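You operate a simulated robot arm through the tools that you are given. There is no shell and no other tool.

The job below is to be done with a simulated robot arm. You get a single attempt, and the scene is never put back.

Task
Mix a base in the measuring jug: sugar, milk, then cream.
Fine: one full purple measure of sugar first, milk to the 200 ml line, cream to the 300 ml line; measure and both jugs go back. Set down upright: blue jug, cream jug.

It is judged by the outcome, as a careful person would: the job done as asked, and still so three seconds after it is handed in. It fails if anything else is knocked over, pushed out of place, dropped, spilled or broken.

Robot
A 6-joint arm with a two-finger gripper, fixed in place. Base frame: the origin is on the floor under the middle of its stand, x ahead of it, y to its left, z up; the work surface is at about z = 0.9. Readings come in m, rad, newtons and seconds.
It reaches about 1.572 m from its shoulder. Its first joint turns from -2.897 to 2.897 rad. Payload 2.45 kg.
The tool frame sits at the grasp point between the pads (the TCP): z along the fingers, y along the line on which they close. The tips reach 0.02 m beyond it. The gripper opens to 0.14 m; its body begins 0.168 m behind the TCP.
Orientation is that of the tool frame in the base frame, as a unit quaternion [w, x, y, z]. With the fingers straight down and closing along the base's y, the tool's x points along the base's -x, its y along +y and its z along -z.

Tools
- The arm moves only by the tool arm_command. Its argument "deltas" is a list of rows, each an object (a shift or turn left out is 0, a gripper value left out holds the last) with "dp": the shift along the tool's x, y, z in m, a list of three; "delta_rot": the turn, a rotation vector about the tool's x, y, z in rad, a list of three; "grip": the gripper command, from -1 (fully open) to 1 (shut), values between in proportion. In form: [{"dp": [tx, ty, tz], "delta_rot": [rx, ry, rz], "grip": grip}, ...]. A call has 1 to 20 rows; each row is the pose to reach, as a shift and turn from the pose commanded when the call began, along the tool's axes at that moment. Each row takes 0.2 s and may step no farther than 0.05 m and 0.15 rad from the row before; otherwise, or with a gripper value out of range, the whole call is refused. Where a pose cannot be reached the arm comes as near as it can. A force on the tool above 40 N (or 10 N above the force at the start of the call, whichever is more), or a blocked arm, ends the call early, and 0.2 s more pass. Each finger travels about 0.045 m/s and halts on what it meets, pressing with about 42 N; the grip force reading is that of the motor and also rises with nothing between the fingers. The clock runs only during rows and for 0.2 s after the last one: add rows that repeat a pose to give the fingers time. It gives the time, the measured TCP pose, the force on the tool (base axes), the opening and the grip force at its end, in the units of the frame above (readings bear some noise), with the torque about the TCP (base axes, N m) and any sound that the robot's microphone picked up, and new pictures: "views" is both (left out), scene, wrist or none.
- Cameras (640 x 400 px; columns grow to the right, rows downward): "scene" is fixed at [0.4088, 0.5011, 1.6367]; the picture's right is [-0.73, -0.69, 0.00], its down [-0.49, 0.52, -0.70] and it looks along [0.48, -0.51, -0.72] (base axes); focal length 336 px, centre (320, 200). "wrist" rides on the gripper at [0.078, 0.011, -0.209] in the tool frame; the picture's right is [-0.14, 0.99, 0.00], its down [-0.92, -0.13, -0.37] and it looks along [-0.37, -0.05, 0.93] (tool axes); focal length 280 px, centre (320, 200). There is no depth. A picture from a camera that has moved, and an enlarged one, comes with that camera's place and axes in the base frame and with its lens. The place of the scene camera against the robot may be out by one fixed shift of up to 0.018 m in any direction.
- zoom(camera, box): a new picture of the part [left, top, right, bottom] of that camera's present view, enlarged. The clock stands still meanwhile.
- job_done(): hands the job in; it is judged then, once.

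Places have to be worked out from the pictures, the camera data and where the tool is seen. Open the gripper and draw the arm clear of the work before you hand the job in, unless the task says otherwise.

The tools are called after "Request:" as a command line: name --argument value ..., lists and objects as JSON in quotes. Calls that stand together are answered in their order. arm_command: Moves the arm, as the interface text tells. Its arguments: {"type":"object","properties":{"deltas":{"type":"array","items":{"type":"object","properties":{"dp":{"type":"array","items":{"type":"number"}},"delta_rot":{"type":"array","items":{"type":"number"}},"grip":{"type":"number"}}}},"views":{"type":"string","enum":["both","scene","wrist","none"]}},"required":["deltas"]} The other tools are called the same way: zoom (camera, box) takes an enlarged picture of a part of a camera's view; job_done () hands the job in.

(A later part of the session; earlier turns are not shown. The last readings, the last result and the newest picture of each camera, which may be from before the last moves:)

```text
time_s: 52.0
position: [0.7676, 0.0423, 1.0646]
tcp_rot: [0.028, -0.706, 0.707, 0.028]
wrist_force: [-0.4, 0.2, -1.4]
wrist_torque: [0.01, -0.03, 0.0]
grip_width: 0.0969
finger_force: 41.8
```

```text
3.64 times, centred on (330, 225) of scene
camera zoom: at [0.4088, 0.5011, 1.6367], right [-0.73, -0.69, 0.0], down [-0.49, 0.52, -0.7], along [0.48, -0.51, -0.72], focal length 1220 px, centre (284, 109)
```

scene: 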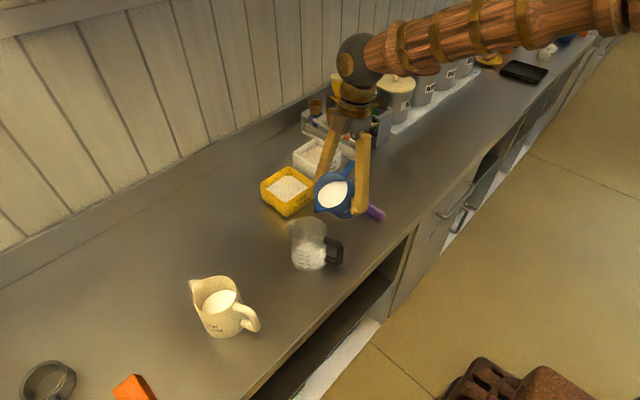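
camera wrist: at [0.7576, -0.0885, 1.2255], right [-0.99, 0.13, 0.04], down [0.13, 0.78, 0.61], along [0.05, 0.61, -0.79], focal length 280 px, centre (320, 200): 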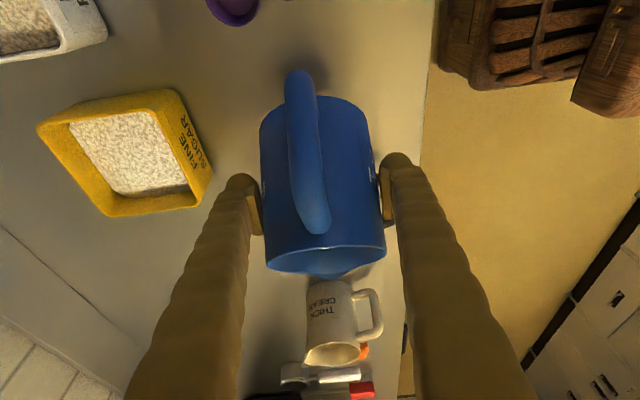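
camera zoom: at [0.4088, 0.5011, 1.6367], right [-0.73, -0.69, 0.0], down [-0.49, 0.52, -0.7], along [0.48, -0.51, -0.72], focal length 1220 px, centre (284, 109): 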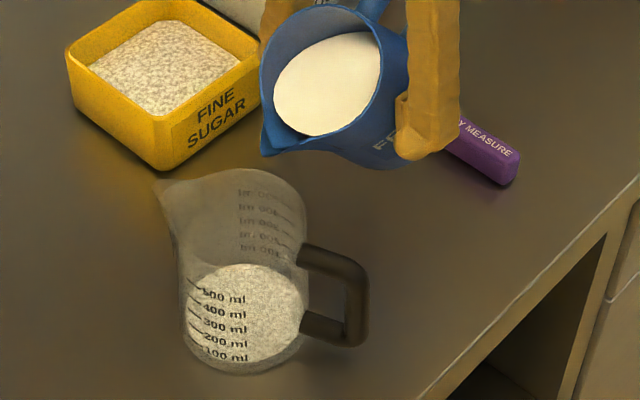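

40° and still holding. Another ~4°.

Request:
arm_command --deltas '[{"dp": [0, 0, -0.0031], "delta_rot": [0, 0.035, 0]}, {"dp": [-0.0002, 0, -0.0062], "delta_rot": [0, 0.07, 0]}]' --views "none"

Request:
zoom --camera "scene" --box '[270, 170, 390, 280]'

```text
time_s: 52.6
position: [0.768, 0.0414, 1.0709]
tcp_rot: [0.003, -0.707, 0.708, 0.003]
wrist_force: [0.9, -0.3, 0.0]
wrist_torque: [0.05, 0.01, -0.02]
grip_width: 0.0966
finger_force: 42.2
```

```text
3.64 times, centred on (330, 225) of scene
camera zoom: at [0.4088, 0.5011, 1.6367], right [-0.73, -0.69, 0.0], down [-0.49, 0.52, -0.7], along [0.48, -0.51, -0.72], focal length 1220 px, centre (284, 109)
```

zoom: 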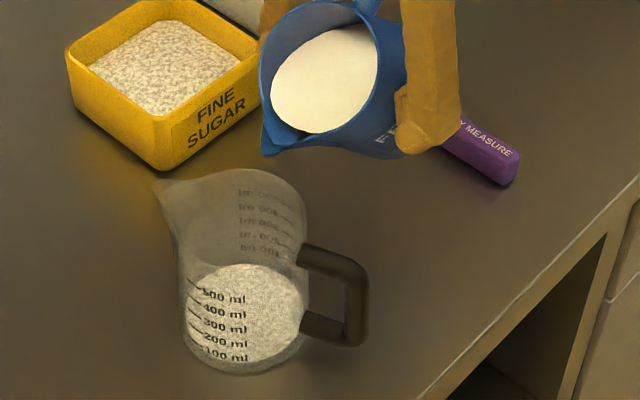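

Nearly at the lip at 44.6°. Another ~3.5°.

Request:
arm_command --deltas '[{"dp": [0, 0, -0.0027], "delta_rot": [0, 0.03, 0]}, {"dp": [-0.0001, 0, -0.0053], "delta_rot": [0, 0.06, 0]}]' --views "none"

Request:
zoom --camera "scene" --box '[270, 170, 390, 280]'

```text
time_s: 53.2
position: [0.7685, 0.0429, 1.0747]
tcp_rot: [-0.018, -0.706, 0.708, -0.017]
wrist_force: [-0.5, 0.0, -0.3]
wrist_torque: [0.02, -0.01, -0.03]
grip_width: 0.0966
finger_force: 42.0
```

```text
3.64 times, centred on (330, 225) of scene
camera zoom: at [0.4088, 0.5011, 1.6367], right [-0.73, -0.69, 0.0], down [-0.49, 0.52, -0.7], along [0.48, -0.51, -0.72], focal length 1220 px, centre (284, 109)
```

zoom: 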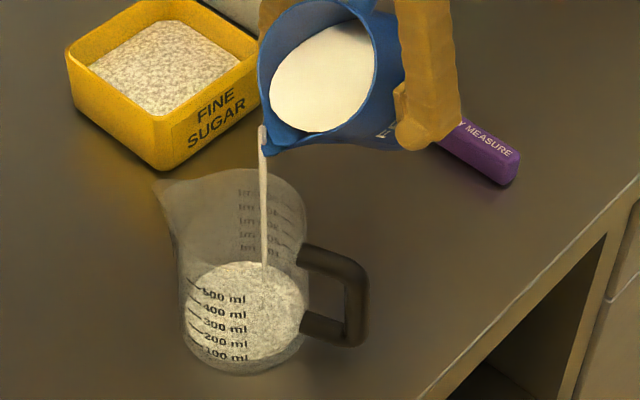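

Milk has started to flow and lands well inside the jug. I hold this tilt briefly to see the flow rate.

Request:
arm_command --deltas '[{"dp": [0, 0, 0]}, {"dp": [0, 0, 0]}, {"dp": [0, 0, 0]}]' --views "none"

Request:
zoom --camera "scene" --box '[270, 170, 390, 280]'

Request:
zoom --camera "scene" --box '[280, 210, 350, 280]'

```text
time_s: 54.0
position: [0.7681, 0.0408, 1.0759]
tcp_rot: [-0.019, -0.707, 0.707, -0.017]
wrist_force: [-0.1, 0.8, -1.2]
wrist_torque: [0.0, -0.02, 0.04]
grip_width: 0.0964
finger_force: 42.0
```

```text
3.64 times, centred on (330, 225) of scene
camera zoom: at [0.4088, 0.5011, 1.6367], right [-0.73, -0.69, 0.0], down [-0.49, 0.52, -0.7], along [0.48, -0.51, -0.72], focal length 1220 px, centre (284, 109)
```

zoom: 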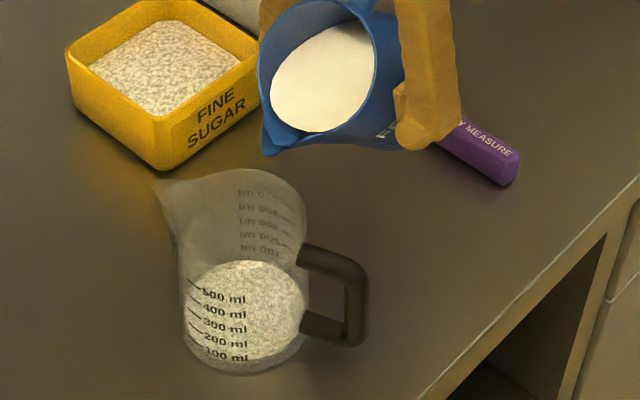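

```text
5.71 times, centred on (315, 245) of scene
camera zoom: at [0.4088, 0.5011, 1.6367], right [-0.73, -0.69, 0.0], down [-0.49, 0.52, -0.7], along [0.48, -0.51, -0.72], focal length 1918 px, centre (349, -57)
```

zoom: 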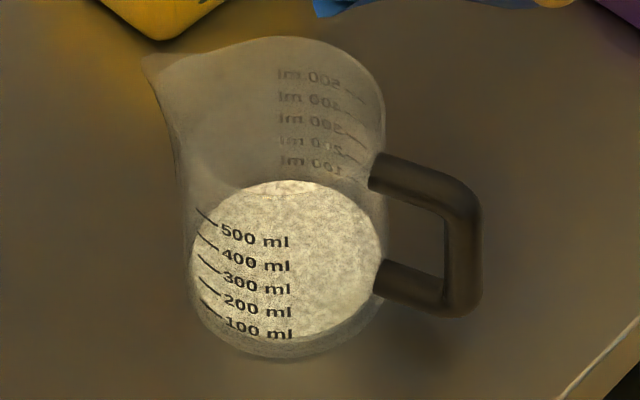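

The flow stops by itself at equilibrium for this tilt, so tilt controls the volume. Let me zoom tighter to read the current level against the marks.

Request:
zoom --camera "scene" --box '[290, 232, 340, 278]'

Request:
zoom --camera "scene" --box '[295, 240, 325, 270]'

```text
8.70 times, centred on (315, 255) of scene
camera zoom: at [0.4088, 0.5011, 1.6367], right [-0.73, -0.69, 0.0], down [-0.49, 0.52, -0.7], along [0.48, -0.51, -0.72], focal length 2918 px, centre (364, -278)
```

zoom: 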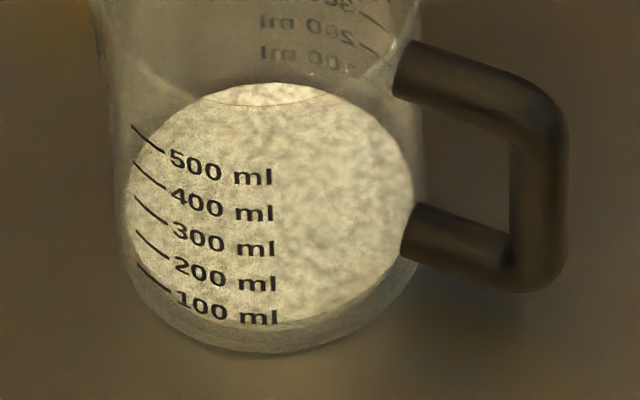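

```text
13.33 times, centred on (310, 255) of scene
camera zoom: at [0.4088, 0.5011, 1.6367], right [-0.73, -0.69, 0.0], down [-0.49, 0.52, -0.7], along [0.48, -0.51, -0.72], focal length 4474 px, centre (453, -533)
```

zoom: 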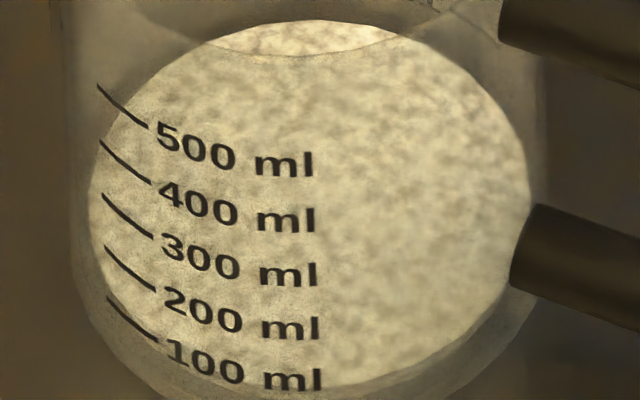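

The surface is now about at the 100 ml mark. Roughly 13 ml per degree is expected, so I tilt 4° more and let it settle.

Request:
arm_command --deltas '[{"dp": [0, 0, -0.0031], "delta_rot": [0, 0.035, 0]}, {"dp": [-0.0002, 0, -0.0062], "delta_rot": [0, 0.07, 0]}, {"dp": [-0.0002, 0, -0.0062], "delta_rot": [0, 0.07, 0]}, {"dp": [-0.0002, 0, -0.0062], "delta_rot": [0, 0.07, 0]}]' --views "none"

Request:
zoom --camera "scene" --box '[270, 170, 390, 280]'

Request:
zoom --camera "scene" --box '[290, 232, 340, 278]'

```text
time_s: 55.0
position: [0.7666, 0.0418, 1.0822]
tcp_rot: [-0.043, -0.704, 0.707, -0.042]
wrist_force: [-0.7, -0.8, -1.9]
wrist_torque: [0.02, 0.03, 0.02]
grip_width: 0.0968
finger_force: 41.6
```

```text
3.64 times, centred on (330, 225) of scene
camera zoom: at [0.4088, 0.5011, 1.6367], right [-0.73, -0.69, 0.0], down [-0.49, 0.52, -0.7], along [0.48, -0.51, -0.72], focal length 1220 px, centre (284, 109)
```

zoom: 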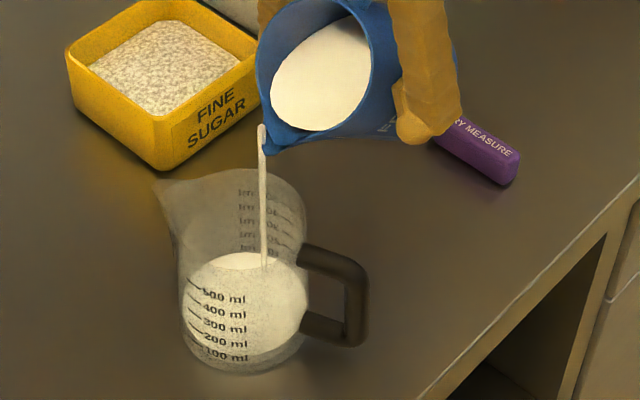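

```text
8.70 times, centred on (315, 255) of scene
camera zoom: at [0.4088, 0.5011, 1.6367], right [-0.73, -0.69, 0.0], down [-0.49, 0.52, -0.7], along [0.48, -0.51, -0.72], focal length 2918 px, centre (364, -278)
```

zoom: 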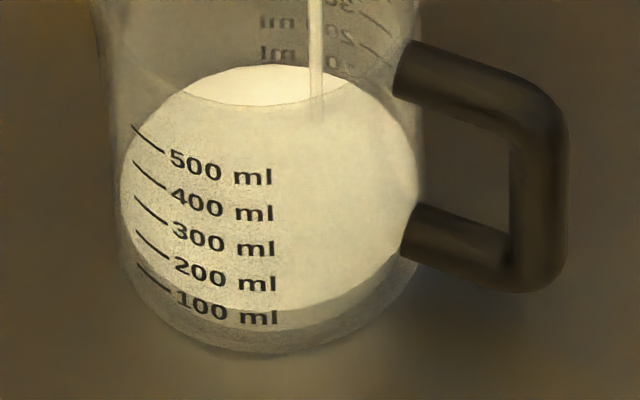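

Level is about 135–140 ml and still flowing. Hold to let it settle.

Request:
arm_command --deltas '[{"dp": [0, 0, 0]}, {"dp": [0, 0, 0]}, {"dp": [0, 0, 0]}]' --views "none"

Request:
zoom --camera "scene" --box '[290, 232, 340, 278]'

Request:
zoom --camera "scene" --box '[270, 170, 390, 280]'

```text
time_s: 55.8
position: [0.7674, 0.0411, 1.0817]
tcp_rot: [-0.043, -0.706, 0.706, -0.042]
wrist_force: [1.0, 0.5, 0.0]
wrist_torque: [0.02, -0.04, -0.05]
grip_width: 0.0968
finger_force: 42.0
```

```text
8.70 times, centred on (315, 255) of scene
camera zoom: at [0.4088, 0.5011, 1.6367], right [-0.73, -0.69, 0.0], down [-0.49, 0.52, -0.7], along [0.48, -0.51, -0.72], focal length 2918 px, centre (364, -278)
```

zoom: 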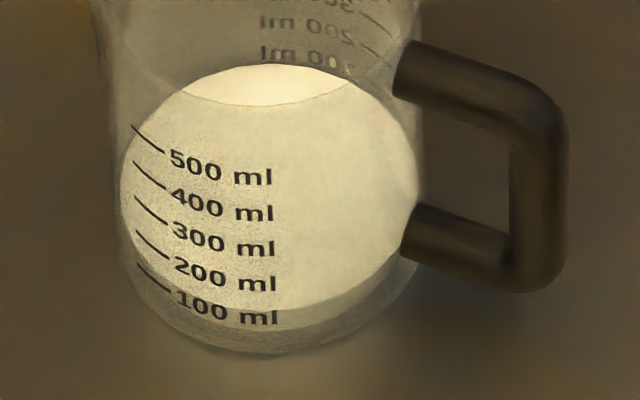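

```text
3.64 times, centred on (330, 225) of scene
camera zoom: at [0.4088, 0.5011, 1.6367], right [-0.73, -0.69, 0.0], down [-0.49, 0.52, -0.7], along [0.48, -0.51, -0.72], focal length 1220 px, centre (284, 109)
```

zoom: 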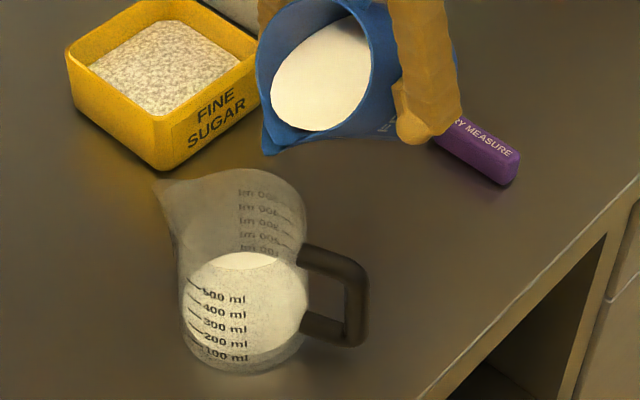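

Settled at about 140 ml after 4°, i.e. ~12 ml per degree. Tilt 3.5° more.

Request:
arm_command --deltas '[{"dp": [0, 0, -0.0027], "delta_rot": [0, 0.0305, 0]}, {"dp": [-0.0002, 0, -0.0054], "delta_rot": [0, 0.061, 0]}, {"dp": [-0.0002, 0, -0.0054], "delta_rot": [0, 0.061, 0]}, {"dp": [-0.0002, 0, -0.0054], "delta_rot": [0, 0.061, 0]}, {"dp": [-0.0002, 0, -0.0054], "delta_rot": [0, 0.061, 0]}, {"dp": [-0.0002, 0, -0.0054], "delta_rot": [0, 0.061, 0]}]' --views "none"

Request:
zoom --camera "scene" --box '[290, 232, 340, 278]'

Request:
zoom --camera "scene" --box '[295, 240, 325, 270]'

```text
time_s: 57.2
position: [0.767, 0.043, 1.0865]
tcp_rot: [-0.065, -0.704, 0.704, -0.064]
wrist_force: [0.4, 0.6, -1.5]
wrist_torque: [0.03, 0.0, -0.01]
grip_width: 0.0967
finger_force: 42.1
```

```text
8.70 times, centred on (315, 255) of scene
camera zoom: at [0.4088, 0.5011, 1.6367], right [-0.73, -0.69, 0.0], down [-0.49, 0.52, -0.7], along [0.48, -0.51, -0.72], focal length 2918 px, centre (364, -278)
```

zoom: 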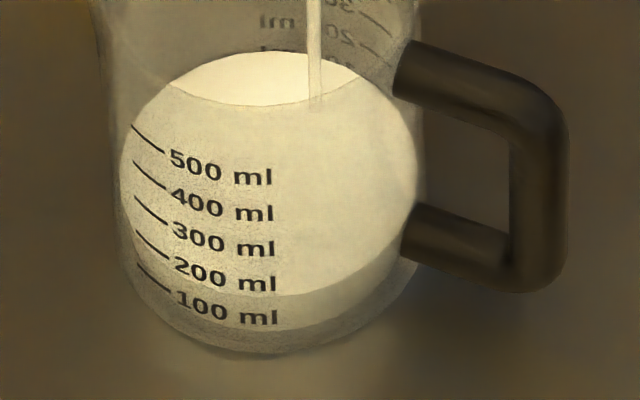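

```text
13.33 times, centred on (310, 255) of scene
camera zoom: at [0.4088, 0.5011, 1.6367], right [-0.73, -0.69, 0.0], down [-0.49, 0.52, -0.7], along [0.48, -0.51, -0.72], focal length 4474 px, centre (453, -533)
```

zoom: 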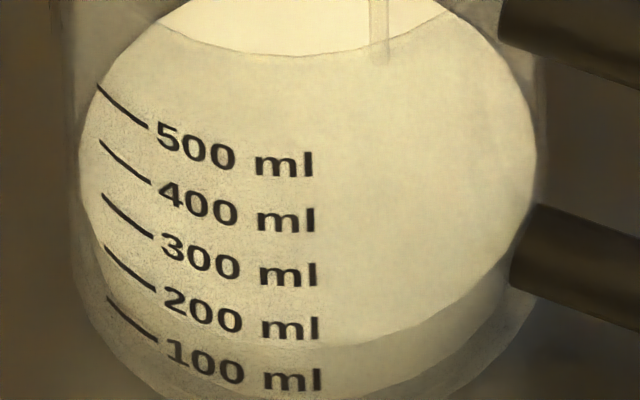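

Level ≈ 175 ml and still flowing; hold to settle.

Request:
arm_command --deltas '[{"dp": [0, 0, 0]}, {"dp": [0, 0, 0]}, {"dp": [0, 0, 0]}]' --views "none"

Request:
zoom --camera "scene" --box '[290, 232, 340, 278]'

Request:
zoom --camera "scene" --box '[295, 240, 325, 270]'

```text
time_s: 58.0
position: [0.7669, 0.0432, 1.0865]
tcp_rot: [-0.064, -0.703, 0.705, -0.064]
wrist_force: [0.5, -0.1, -1.2]
wrist_torque: [0.02, 0.02, 0.03]
grip_width: 0.0965
finger_force: 42.5
```

```text
8.70 times, centred on (315, 255) of scene
camera zoom: at [0.4088, 0.5011, 1.6367], right [-0.73, -0.69, 0.0], down [-0.49, 0.52, -0.7], along [0.48, -0.51, -0.72], focal length 2918 px, centre (364, -278)
```

zoom: 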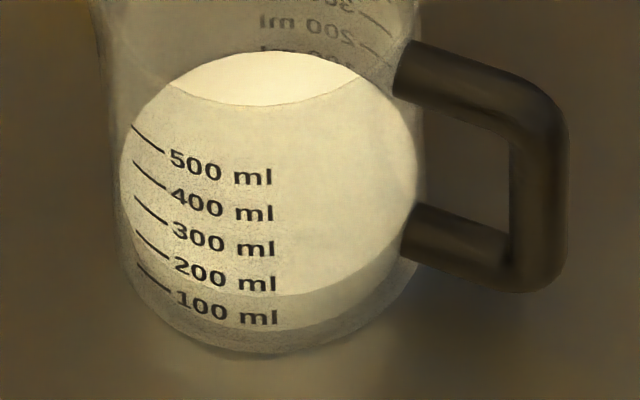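

```text
13.33 times, centred on (310, 255) of scene
camera zoom: at [0.4088, 0.5011, 1.6367], right [-0.73, -0.69, 0.0], down [-0.49, 0.52, -0.7], along [0.48, -0.51, -0.72], focal length 4474 px, centre (453, -533)
```

zoom: 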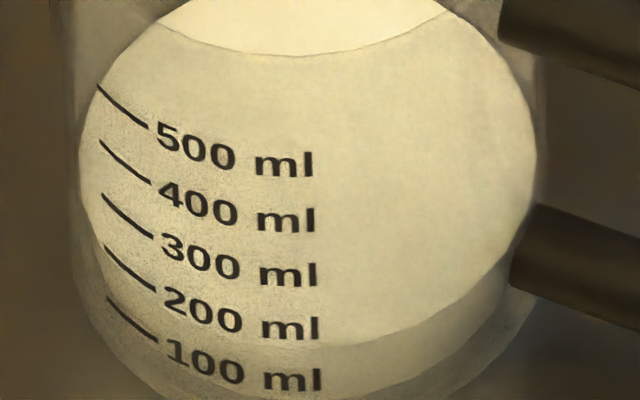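

Settled. The front and back of the surface both give a height of about 36.5 mm above the counter, but the wall thickness creates parallax on the marks, so I take closer zooms of the jug's edges and rear marks to calibrate before pouring further.

Request:
zoom --camera "scene" --box '[294, 240, 312, 260]'

Request:
zoom --camera "scene" --box '[308, 215, 332, 245]'

Request:
zoom --camera "scene" --box '[300, 255, 326, 277]'

```text
16.00 times, centred on (303, 250) of scene
camera zoom: at [0.4088, 0.5011, 1.6367], right [-0.73, -0.69, 0.0], down [-0.49, 0.52, -0.7], along [0.48, -0.51, -0.72], focal length 5369 px, centre (592, -600)
```

zoom: 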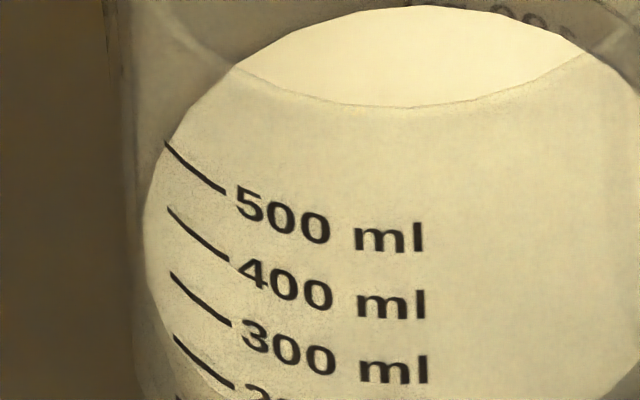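

```text
13.33 times, centred on (320, 230) of scene
camera zoom: at [0.4088, 0.5011, 1.6367], right [-0.73, -0.69, 0.0], down [-0.49, 0.52, -0.7], along [0.48, -0.51, -0.72], focal length 4474 px, centre (320, -200)
```

zoom: 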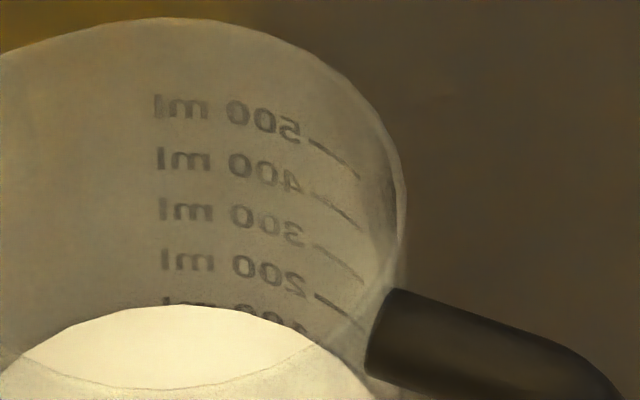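

```text
16.00 times, centred on (313, 266) of scene
camera zoom: at [0.4088, 0.5011, 1.6367], right [-0.73, -0.69, 0.0], down [-0.49, 0.52, -0.7], along [0.48, -0.51, -0.72], focal length 5369 px, centre (432, -856)
```

zoom: 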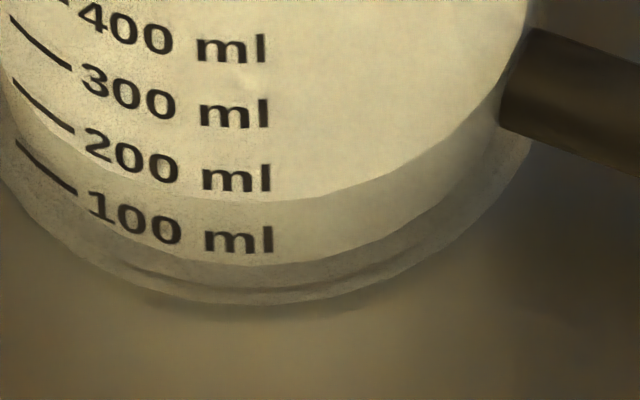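

Using both front and rear marks to cancel the wall parallax: marks are 16.5 mm per 100 ml and the surface is at ≈138 ml. The target surface should show its front edge at y≈276 and rear edge at y≈30 in the 8.7× zoom. Tilt 3.3° more.

Request:
arm_command --deltas '[{"dp": [0, 0, -0.0026], "delta_rot": [0, 0.029, 0]}, {"dp": [-0.0001, 0, -0.0051], "delta_rot": [0, 0.058, 0]}, {"dp": [-0.0001, 0, -0.0051], "delta_rot": [0, 0.058, 0]}, {"dp": [-0.0001, 0, -0.0051], "delta_rot": [0, 0.058, 0]}, {"dp": [-0.0001, 0, -0.0051], "delta_rot": [0, 0.058, 0]}, {"dp": [-0.0001, 0, -0.0051], "delta_rot": [0, 0.058, 0]}, {"dp": [-0.0001, 0, -0.0051], "delta_rot": [0, 0.058, 0]}, {"dp": [-0.0001, 0, -0.0051], "delta_rot": [0, 0.058, 0]}]' --views "none"

Request:
zoom --camera "scene" --box '[290, 232, 340, 278]'

Request:
zoom --camera "scene" --box '[308, 215, 332, 245]'

Request:
zoom --camera "scene" --box '[300, 255, 326, 277]'

```text
time_s: 59.8
position: [0.7684, 0.0435, 1.0916]
tcp_rot: [-0.085, -0.701, 0.703, -0.083]
wrist_force: [0.7, 0.5, -1.2]
wrist_torque: [-0.01, 0.02, -0.01]
grip_width: 0.0963
finger_force: 42.3
```

```text
8.70 times, centred on (315, 255) of scene
camera zoom: at [0.4088, 0.5011, 1.6367], right [-0.73, -0.69, 0.0], down [-0.49, 0.52, -0.7], along [0.48, -0.51, -0.72], focal length 2918 px, centre (364, -278)
```

zoom: 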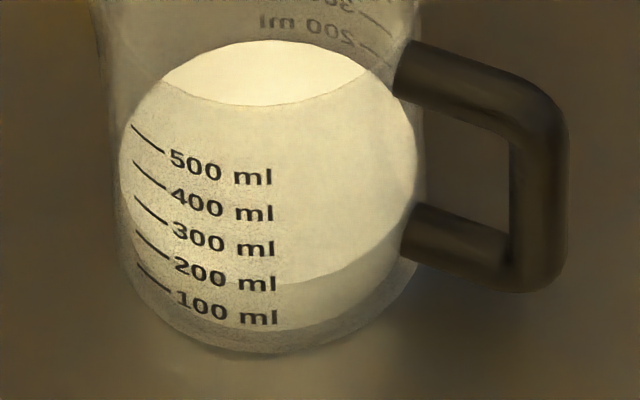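

```text
13.33 times, centred on (320, 230) of scene
camera zoom: at [0.4088, 0.5011, 1.6367], right [-0.73, -0.69, 0.0], down [-0.49, 0.52, -0.7], along [0.48, -0.51, -0.72], focal length 4474 px, centre (320, -200)
```

zoom: 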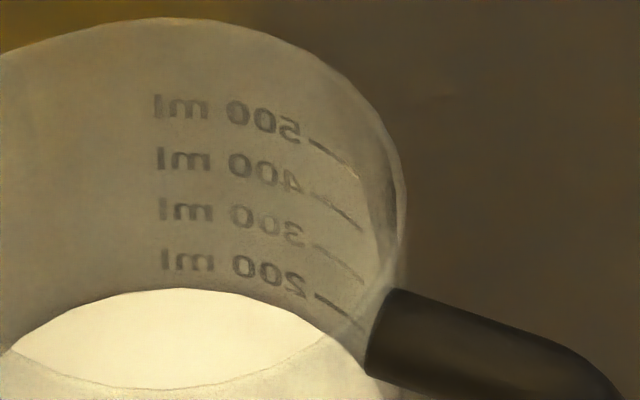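

```text
16.00 times, centred on (313, 266) of scene
camera zoom: at [0.4088, 0.5011, 1.6367], right [-0.73, -0.69, 0.0], down [-0.49, 0.52, -0.7], along [0.48, -0.51, -0.72], focal length 5369 px, centre (432, -856)
```

zoom: 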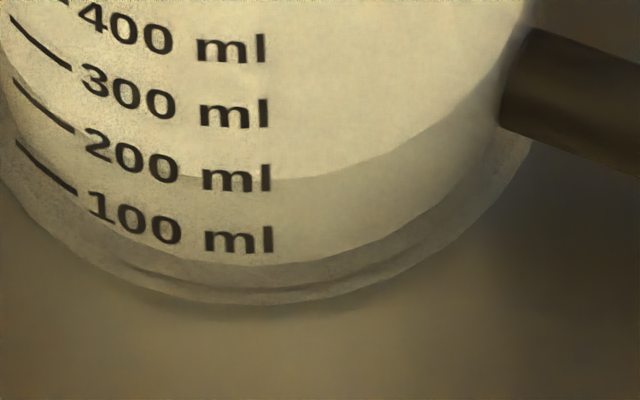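

Level now ≈171 ml by both front and rear readings. Tilt 2.3° more.

Request:
arm_command --deltas '[{"dp": [0, 0, -0.0018], "delta_rot": [0, 0.02, 0]}, {"dp": [-0.0001, 0, -0.0035], "delta_rot": [0, 0.04, 0]}, {"dp": [-0.0001, 0, -0.0035], "delta_rot": [0, 0.04, 0]}, {"dp": [-0.0001, 0, -0.0035], "delta_rot": [0, 0.04, 0]}, {"dp": [-0.0001, 0, -0.0035], "delta_rot": [0, 0.04, 0]}, {"dp": [-0.0001, 0, -0.0035], "delta_rot": [0, 0.04, 0]}, {"dp": [-0.0001, 0, -0.0035], "delta_rot": [0, 0.04, 0]}]' --views "none"

Request:
zoom --camera "scene" --box '[308, 215, 332, 245]'

Request:
zoom --camera "scene" --box '[300, 255, 326, 277]'

Request:
zoom --camera "scene" --box '[270, 170, 390, 280]'

```text
time_s: 61.4
position: [0.7677, 0.0451, 1.0953]
tcp_rot: [-0.099, -0.699, 0.701, -0.097]
wrist_force: [0.2, 1.1, -1.6]
wrist_torque: [0.01, -0.02, 0.01]
grip_width: 0.0964
finger_force: 42.7
```

```text
13.33 times, centred on (320, 230) of scene
camera zoom: at [0.4088, 0.5011, 1.6367], right [-0.73, -0.69, 0.0], down [-0.49, 0.52, -0.7], along [0.48, -0.51, -0.72], focal length 4474 px, centre (320, -200)
```

zoom: 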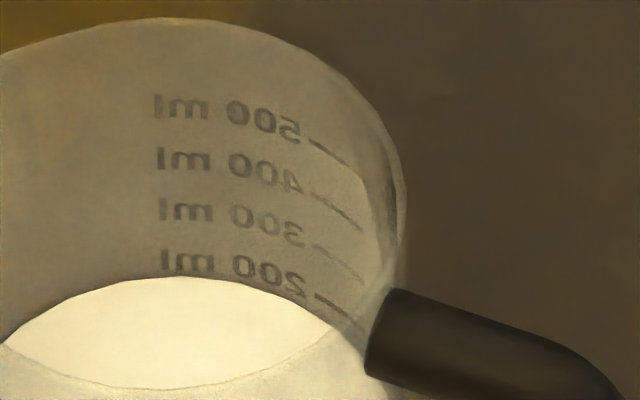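

```text
16.00 times, centred on (313, 266) of scene
camera zoom: at [0.4088, 0.5011, 1.6367], right [-0.73, -0.69, 0.0], down [-0.49, 0.52, -0.7], along [0.48, -0.51, -0.72], focal length 5369 px, centre (432, -856)
```

zoom: 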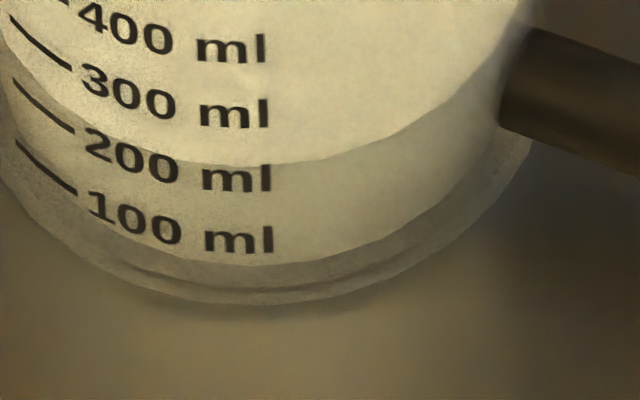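

```text
3.64 times, centred on (330, 225) of scene
camera zoom: at [0.4088, 0.5011, 1.6367], right [-0.73, -0.69, 0.0], down [-0.49, 0.52, -0.7], along [0.48, -0.51, -0.72], focal length 1220 px, centre (284, 109)
```

zoom: 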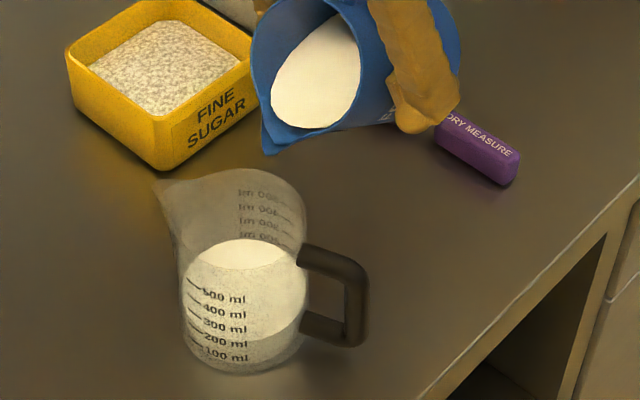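

Level ≈195 ml (front 219, rear 171, average 195). A final 0.45° nudge should bring it to the 200 line.

Request:
arm_command --deltas '[{"dp": [0, 0, -0.0007], "delta_rot": [0, 0.008, 0]}, {"dp": [0, 0, -0.0007], "delta_rot": [0, 0.008, 0]}, {"dp": [0, 0, -0.0007], "delta_rot": [0, 0.008, 0]}, {"dp": [0, 0, -0.0007], "delta_rot": [0, 0.008, 0]}]' --views "none"

Request:
zoom --camera "scene" --box '[308, 215, 332, 245]'

Request:
zoom --camera "scene" --box '[300, 255, 326, 277]'

```text
time_s: 62.4
position: [0.7676, 0.0447, 1.0961]
tcp_rot: [-0.102, -0.699, 0.7, -0.101]
wrist_force: [0.5, -0.7, -0.9]
wrist_torque: [0.06, 0.04, 0.0]
grip_width: 0.0962
finger_force: 42.0
```

```text
13.33 times, centred on (320, 230) of scene
camera zoom: at [0.4088, 0.5011, 1.6367], right [-0.73, -0.69, 0.0], down [-0.49, 0.52, -0.7], along [0.48, -0.51, -0.72], focal length 4474 px, centre (320, -200)
```

zoom: 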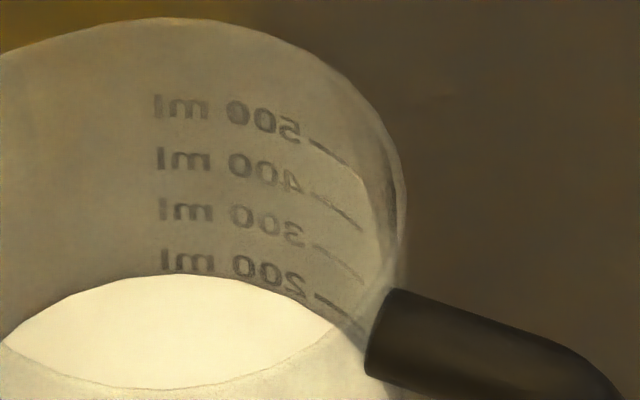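

```text
16.00 times, centred on (313, 266) of scene
camera zoom: at [0.4088, 0.5011, 1.6367], right [-0.73, -0.69, 0.0], down [-0.49, 0.52, -0.7], along [0.48, -0.51, -0.72], focal length 5369 px, centre (432, -856)
```

zoom: 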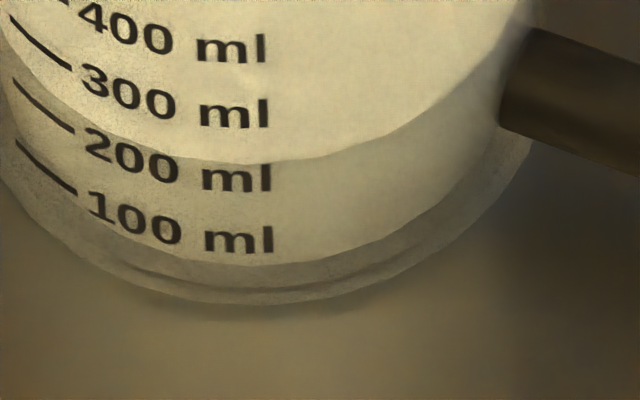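

Front and rear edges now match the 200 ml targets. I tilt the blue jug back upright to 20° about its spout, stopping the pour.

Request:
arm_command --deltas '[{"dp": [-0.0011, 0, 0.0132], "delta_rot": [0, -0.15, 0]}, {"dp": [-0.0042, 0, 0.0261], "delta_rot": [0, -0.3, 0]}, {"dp": [-0.0091, 0, 0.0384], "delta_rot": [0, -0.45, 0]}, {"dp": [-0.0158, 0, 0.0498], "delta_rot": [0, -0.6, 0]}, {"dp": [-0.0226, 0, 0.0584], "delta_rot": [0, -0.724, 0]}]' --views "scene"

Request:
zoom --camera "scene" --box '[270, 170, 390, 280]'

```text
time_s: 63.6
position: [0.768, 0.0498, 1.0327]
tcp_rot: [0.154, -0.69, 0.691, 0.153]
wrist_force: [-0.1, 0.1, -1.0]
wrist_torque: [-0.01, 0.0, -0.04]
grip_width: 0.0961
finger_force: 42.4
```

scene: 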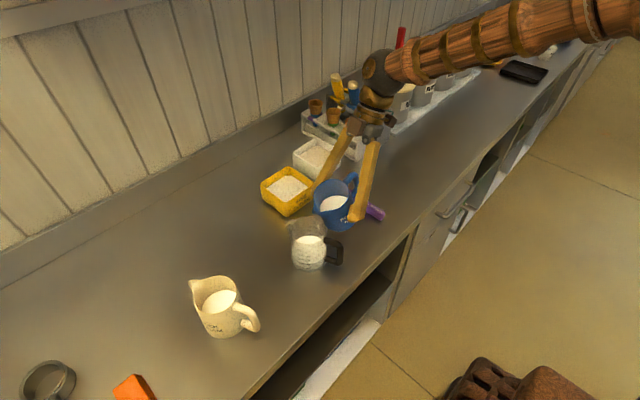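

```text
3.64 times, centred on (330, 225) of scene
camera zoom: at [0.4088, 0.5011, 1.6367], right [-0.73, -0.69, 0.0], down [-0.49, 0.52, -0.7], along [0.48, -0.51, -0.72], focal length 1220 px, centre (284, 109)
```

zoom: 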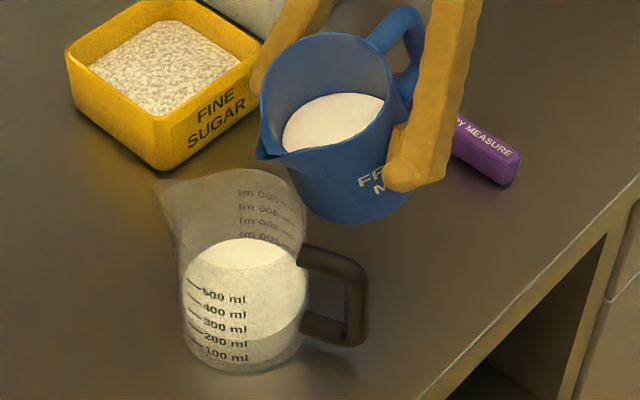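

No drips. Now retreat up and back while levelling the blue jug fully.

Request:
arm_command --deltas '[{"dp": [-0.0013, 0.0005, -0.0263], "delta_rot": [0, -0.0873, 0]}, {"dp": [-0.0025, 0.001, -0.0525], "delta_rot": [0, -0.1745, 0]}, {"dp": [-0.0038, 0.0015, -0.0788], "delta_rot": [0, -0.2618, 0]}, {"dp": [-0.005, 0.002, -0.105], "delta_rot": [0, -0.3491, 0]}, {"dp": [-0.005, 0.002, -0.105], "delta_rot": [0, -0.3491, 0]}]'

```text
time_s: 64.8
position: [0.7653, 0.0108, 1.1313]
tcp_rot: [0.271, -0.653, 0.653, 0.271]
wrist_force: [0.3, 1.2, -1.6]
wrist_torque: [0.01, -0.01, -0.01]
grip_width: 0.096
finger_force: 42.2
camera wrist: at [0.7552, -0.193, 1.2237], right [-0.99, 0.1, 0.1], down [0.13, 0.39, 0.91], along [0.05, 0.92, -0.4], focal length 280 px, centre (320, 200)
```

scene: 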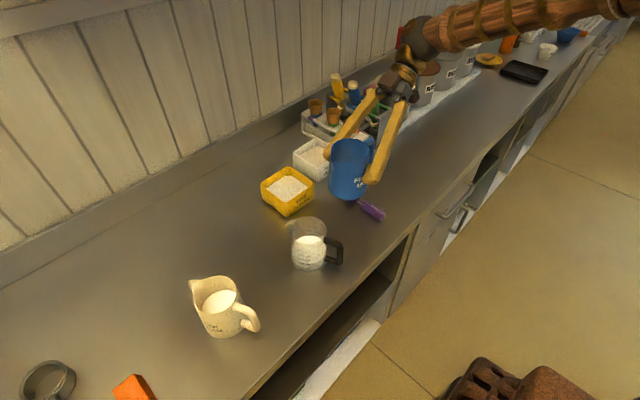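
wrist: 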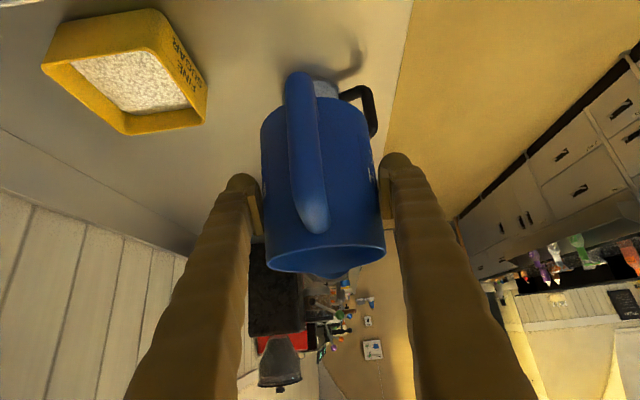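

The jug is level and nothing has dripped. I carry it back above its original spot, turning to the original heading.

Request:
arm_command --deltas '[{"dp": [-0.0153, -0.0169, 0.0116], "delta_rot": [0.0727, 0, 0.0727]}, {"dp": [-0.0306, -0.0338, 0.0233], "delta_rot": [0.1454, 0, 0.1454]}, {"dp": [-0.046, -0.0507, 0.0349], "delta_rot": [0.2181, 0, 0.2181]}, {"dp": [-0.0613, -0.0676, 0.0466], "delta_rot": [0.2908, 0, 0.2908]}, {"dp": [-0.0766, -0.0845, 0.0582], "delta_rot": [0.3636, 0, 0.3636]}, {"dp": [-0.0919, -0.1013, 0.0698], "delta_rot": [0.4363, 0, 0.4363]}, {"dp": [-0.1072, -0.1182, 0.0815], "delta_rot": [0.509, 0, 0.509]}, {"dp": [-0.1226, -0.1351, 0.0931], "delta_rot": [0.5817, 0, 0.5817]}, {"dp": [-0.1379, -0.152, 0.1048], "delta_rot": [0.6544, 0, 0.6544]}, {"dp": [-0.1532, -0.1689, 0.1164], "delta_rot": [0.7271, 0, 0.7271]}, {"dp": [-0.1685, -0.1858, 0.128], "delta_rot": [0.7998, 0, 0.7998]}, {"dp": [-0.1838, -0.2027, 0.1397], "delta_rot": [0.8725, 0, 0.8725]}, {"dp": [-0.1838, -0.2027, 0.1397], "delta_rot": [0.8725, 0, 0.8725]}]'

```text
time_s: 67.6
position: [0.9687, 0.239, 1.1612]
tcp_rot: [0.377, -0.154, 0.911, 0.064]
wrist_force: [0.3, 0.8, -0.6]
wrist_torque: [0.02, -0.03, 0.02]
grip_width: 0.0958
finger_force: 42.0
camera wrist: at [0.774, 0.1831, 1.2549], right [-0.23, 0.97, 0.1], down [0.41, 0.01, 0.91], along [0.88, 0.25, -0.4], focal length 280 px, centre (320, 200)
```

scene: 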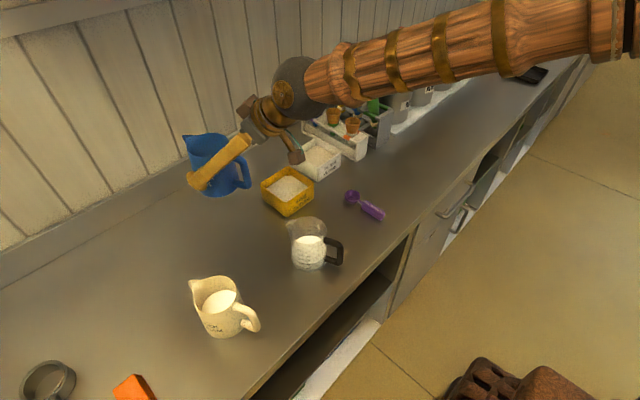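
wrist: 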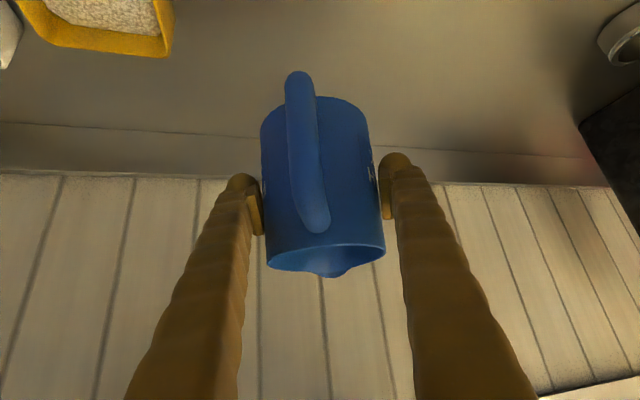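

Above its original spot at the original heading, jug upright. Lowering straight down to 1.5 mm above contact.

Request:
arm_command --deltas '[{"dp": [0.0283, 0, 0.0283]}, {"dp": [0.0566, 0, 0.0566]}, {"dp": [0.0848, 0, 0.0848]}, {"dp": [0.1096, 0, 0.1096]}, {"dp": [0.1273, 0, 0.1273]}, {"dp": [0.1365, 0, 0.1365]}, {"dp": [0.1398, 0, 0.1398]}, {"dp": [0.1398, 0, 0.1398]}]'

Request:
zoom --camera "scene" --box '[190, 170, 370, 280]'

```text
time_s: 69.4
position: [0.9681, 0.2395, 0.964]
tcp_rot: [0.377, -0.153, 0.911, 0.063]
wrist_force: [-0.8, -0.6, 3.6]
wrist_torque: [-0.21, -0.05, -0.04]
grip_width: 0.0956
finger_force: 42.1
camera wrist: at [0.7744, 0.1817, 1.058], right [-0.23, 0.97, 0.1], down [0.41, 0.01, 0.91], along [0.88, 0.25, -0.4], focal length 280 px, centre (320, 200)
```

scene: 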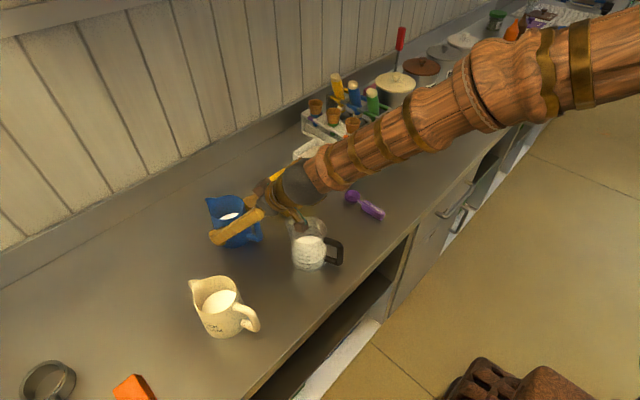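
wrist: 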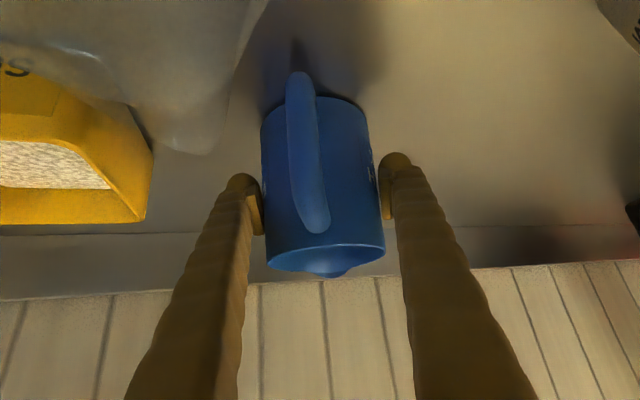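

```text
3.56 times, centred on (280, 225) of scene
camera zoom: at [0.4088, 0.5011, 1.6367], right [-0.73, -0.69, 0.0], down [-0.49, 0.52, -0.7], along [0.48, -0.51, -0.72], focal length 1193 px, centre (462, 111)
```

zoom: 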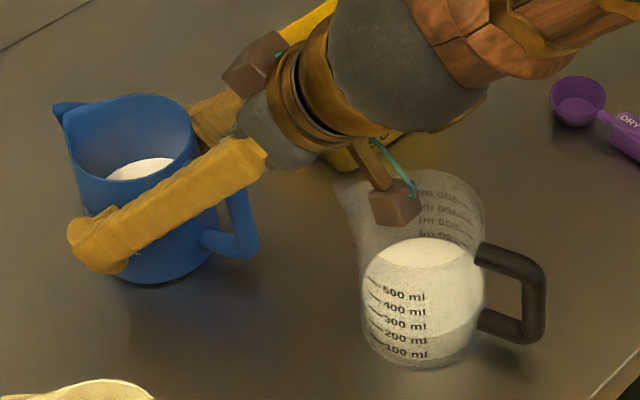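

The jug base has just touched the counter (about 3.6 N up), so it's down. I open the gripper gradually.

Request:
arm_command --deltas '[{"dp": [0, 0, 0], "grip": -0.4}, {"dp": [0, 0, 0], "grip": -0.5}, {"dp": [0, 0, 0], "grip": -0.7}, {"dp": [0, 0, 0], "grip": -1}, {"dp": [0, 0, 0], "grip": -1}, {"dp": [0, 0, 0], "grip": -1}]'

Request:
zoom --camera "scene" --box '[190, 170, 370, 280]'

```text
time_s: 70.8
position: [0.9684, 0.2391, 0.9645]
tcp_rot: [0.377, -0.153, 0.911, 0.063]
wrist_force: [-0.9, -0.2, -0.3]
wrist_torque: [-0.03, -0.03, 0.01]
grip_width: 0.1399
finger_force: 0.0
camera wrist: at [0.7744, 0.1818, 1.0579], right [-0.23, 0.97, 0.1], down [0.41, 0.01, 0.91], along [0.88, 0.25, -0.4], focal length 280 px, centre (320, 200)
```

scene: 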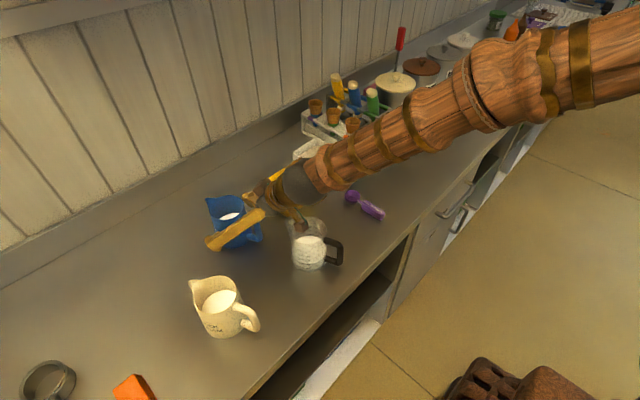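
wrist: 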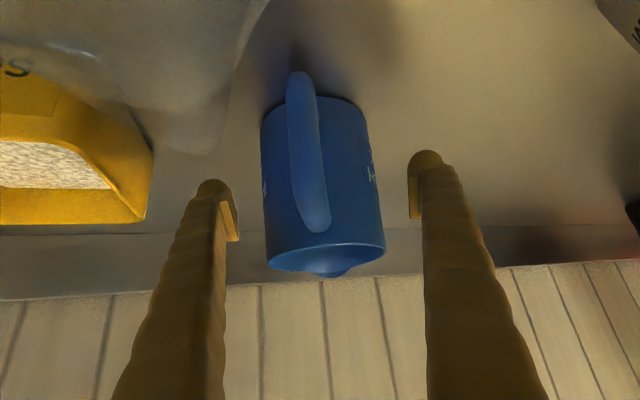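

```text
3.56 times, centred on (280, 225) of scene
camera zoom: at [0.4088, 0.5011, 1.6367], right [-0.73, -0.69, 0.0], down [-0.49, 0.52, -0.7], along [0.48, -0.51, -0.72], focal length 1193 px, centre (462, 111)
```

zoom: 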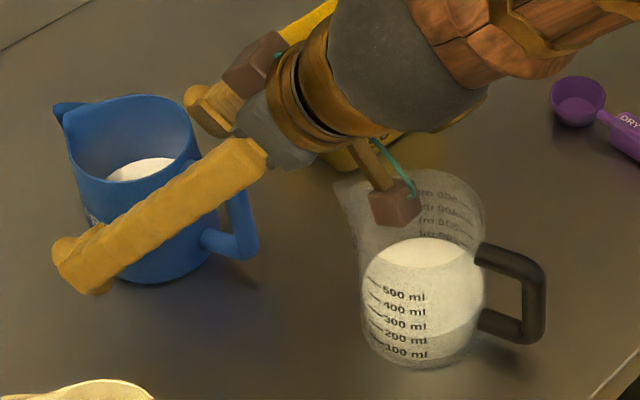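

Blue jug stands upright on its spot, the fingers are clear and the measuring jug is untouched. I go straight up, then over to hover above the cream jug for a look.

Request:
arm_command --deltas '[{"dp": [-0.0177, 0, -0.0177], "grip": -1}, {"dp": [-0.0424, 0, -0.0424]}, {"dp": [-0.0707, 0, -0.0707]}, {"dp": [-0.0955, 0, -0.0955]}, {"dp": [-0.1202, 0, -0.1202]}, {"dp": [-0.1041, 0.0347, -0.1364], "delta_rot": [-0.0158, 0, -0.0158]}, {"dp": [-0.0879, 0.0693, -0.1525], "delta_rot": [-0.0317, 0, -0.0317]}, {"dp": [-0.0718, 0.104, -0.1687], "delta_rot": [-0.0475, 0, -0.0475]}, {"dp": [-0.0556, 0.1387, -0.1848], "delta_rot": [-0.0633, 0, -0.0633]}, {"dp": [-0.0395, 0.1733, -0.201], "delta_rot": [-0.0792, 0, -0.0792]}, {"dp": [-0.0233, 0.208, -0.2171], "delta_rot": [-0.095, 0, -0.095]}, {"dp": [-0.0233, 0.208, -0.2171], "delta_rot": [-0.095, 0, -0.095]}]'

```text
time_s: 73.4
position: [0.7697, 0.39, 1.1353]
tcp_rot: [0.372, -0.215, 0.899, 0.089]
wrist_force: [-0.2, -0.5, -0.8]
wrist_torque: [0.07, -0.03, 0.0]
grip_width: 0.1398
finger_force: 0.1
camera wrist: at [0.5853, 0.3077, 1.2273], right [-0.36, 0.93, 0.1], down [0.41, 0.06, 0.91], along [0.84, 0.37, -0.4], focal length 280 px, centre (320, 200)
```

scene: 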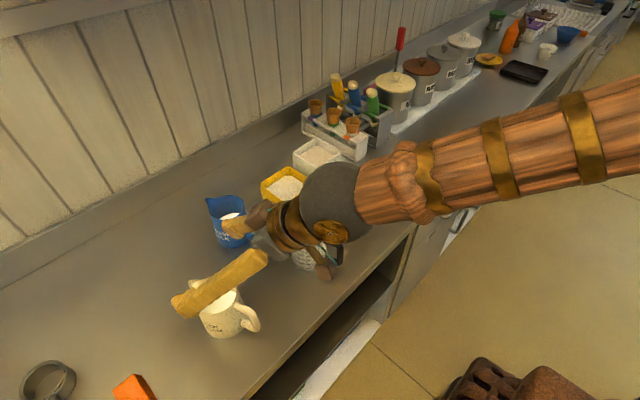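
wrist: 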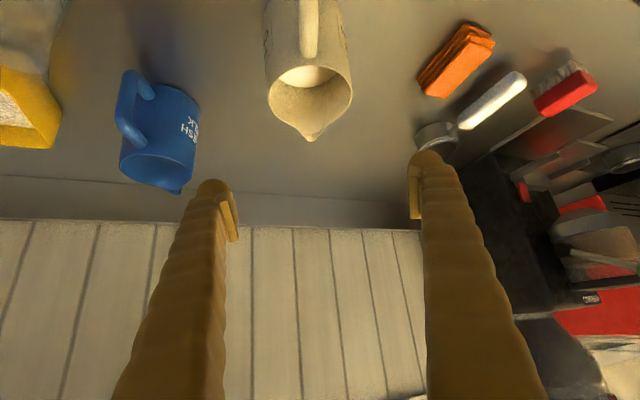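

Hovering near the cream jug. Zooming for its axis and orientation, and checking blue jug and measuring jug.

Request:
zoom --camera "wrist" --box '[230, 0, 390, 150]'

Request:
zoom --camera "scene" --box '[160, 240, 300, 350]'

```text
2.67 times, centred on (310, 75) of wrist
camera zoom: at [0.5853, 0.3077, 1.2273], right [-0.36, 0.93, 0.1], down [0.41, 0.06, 0.91], along [0.84, 0.37, -0.4], focal length 748 px, centre (347, 533)
```

zoom: 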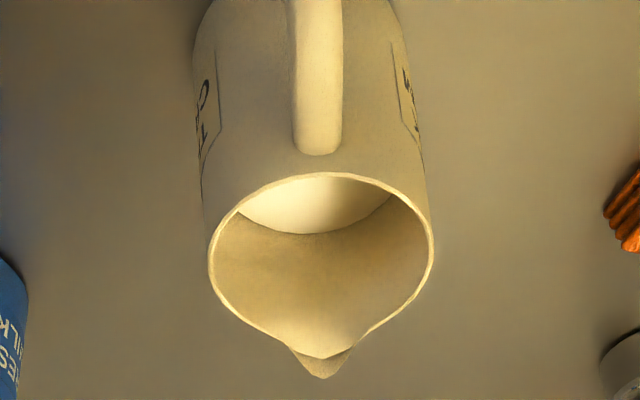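

```text
3.64 times, centred on (230, 295) of scene
camera zoom: at [0.4088, 0.5011, 1.6367], right [-0.73, -0.69, 0.0], down [-0.49, 0.52, -0.7], along [0.48, -0.51, -0.72], focal length 1220 px, centre (647, -146)
```

zoom: 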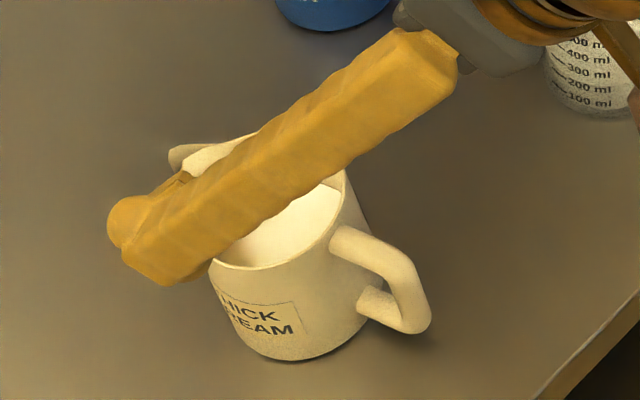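

The cream jug's rim centre is about (0.784, 0.397), rim z≈1.02, and its spout heading is about 19–20° rather than 27°. I turn the tool to 19.3° and back off slightly for a better look.

Request:
arm_command --deltas '[{"dp": [0.0099, 0.0026, -0.0099], "delta_rot": [0.0475, 0, 0.0475]}, {"dp": [0.0197, 0.0052, -0.0197], "delta_rot": [0.095, 0, 0.095]}, {"dp": [0.0197, 0.0052, -0.0197], "delta_rot": [0.095, 0, 0.095]}]'

Request:
zoom --camera "wrist" --box '[230, 0, 390, 150]'

```text
time_s: 74.2
position: [0.7433, 0.3816, 1.1318]
tcp_rot: [0.377, -0.154, 0.911, 0.064]
wrist_force: [0.4, -0.1, -0.3]
wrist_torque: [-0.02, 0.01, -0.04]
grip_width: 0.1402
finger_force: 0.2
camera wrist: at [0.5488, 0.3253, 1.2272], right [-0.23, 0.97, 0.1], down [0.41, 0.01, 0.91], along [0.88, 0.25, -0.4], focal length 280 px, centre (320, 200)
```

scene: 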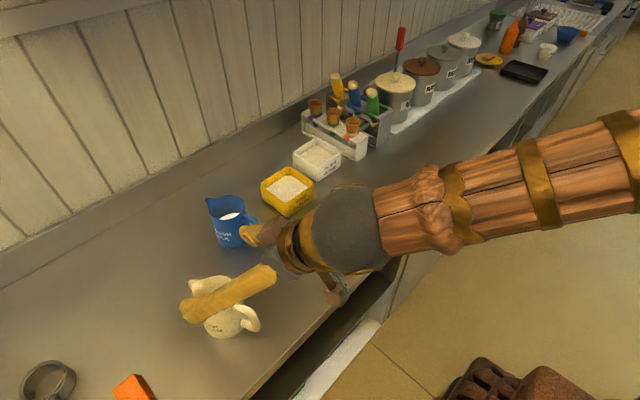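
wrist: 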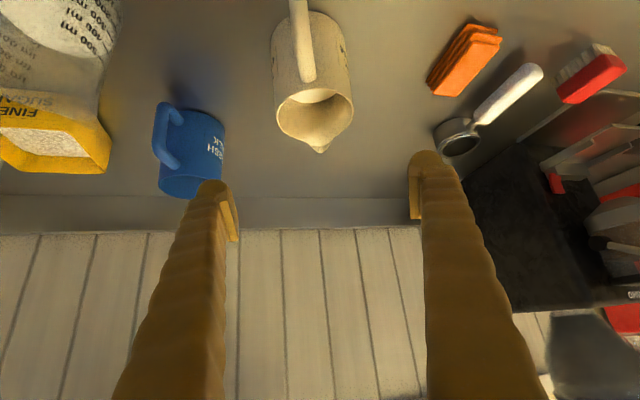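

```text
2.67 times, centred on (310, 75) of wrist
camera zoom: at [0.5488, 0.3253, 1.2272], right [-0.23, 0.97, 0.1], down [0.41, 0.01, 0.91], along [0.88, 0.25, -0.4], focal length 748 px, centre (347, 533)
```

zoom: 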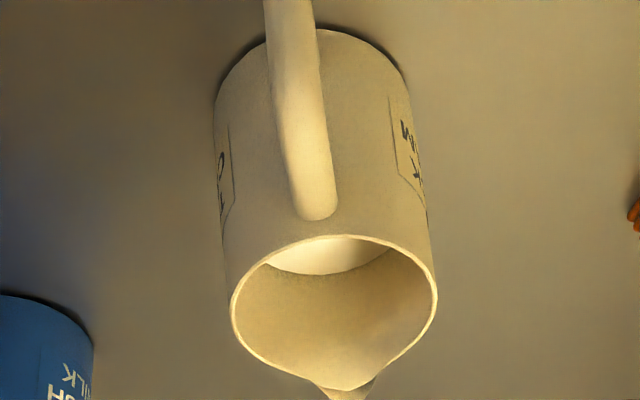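

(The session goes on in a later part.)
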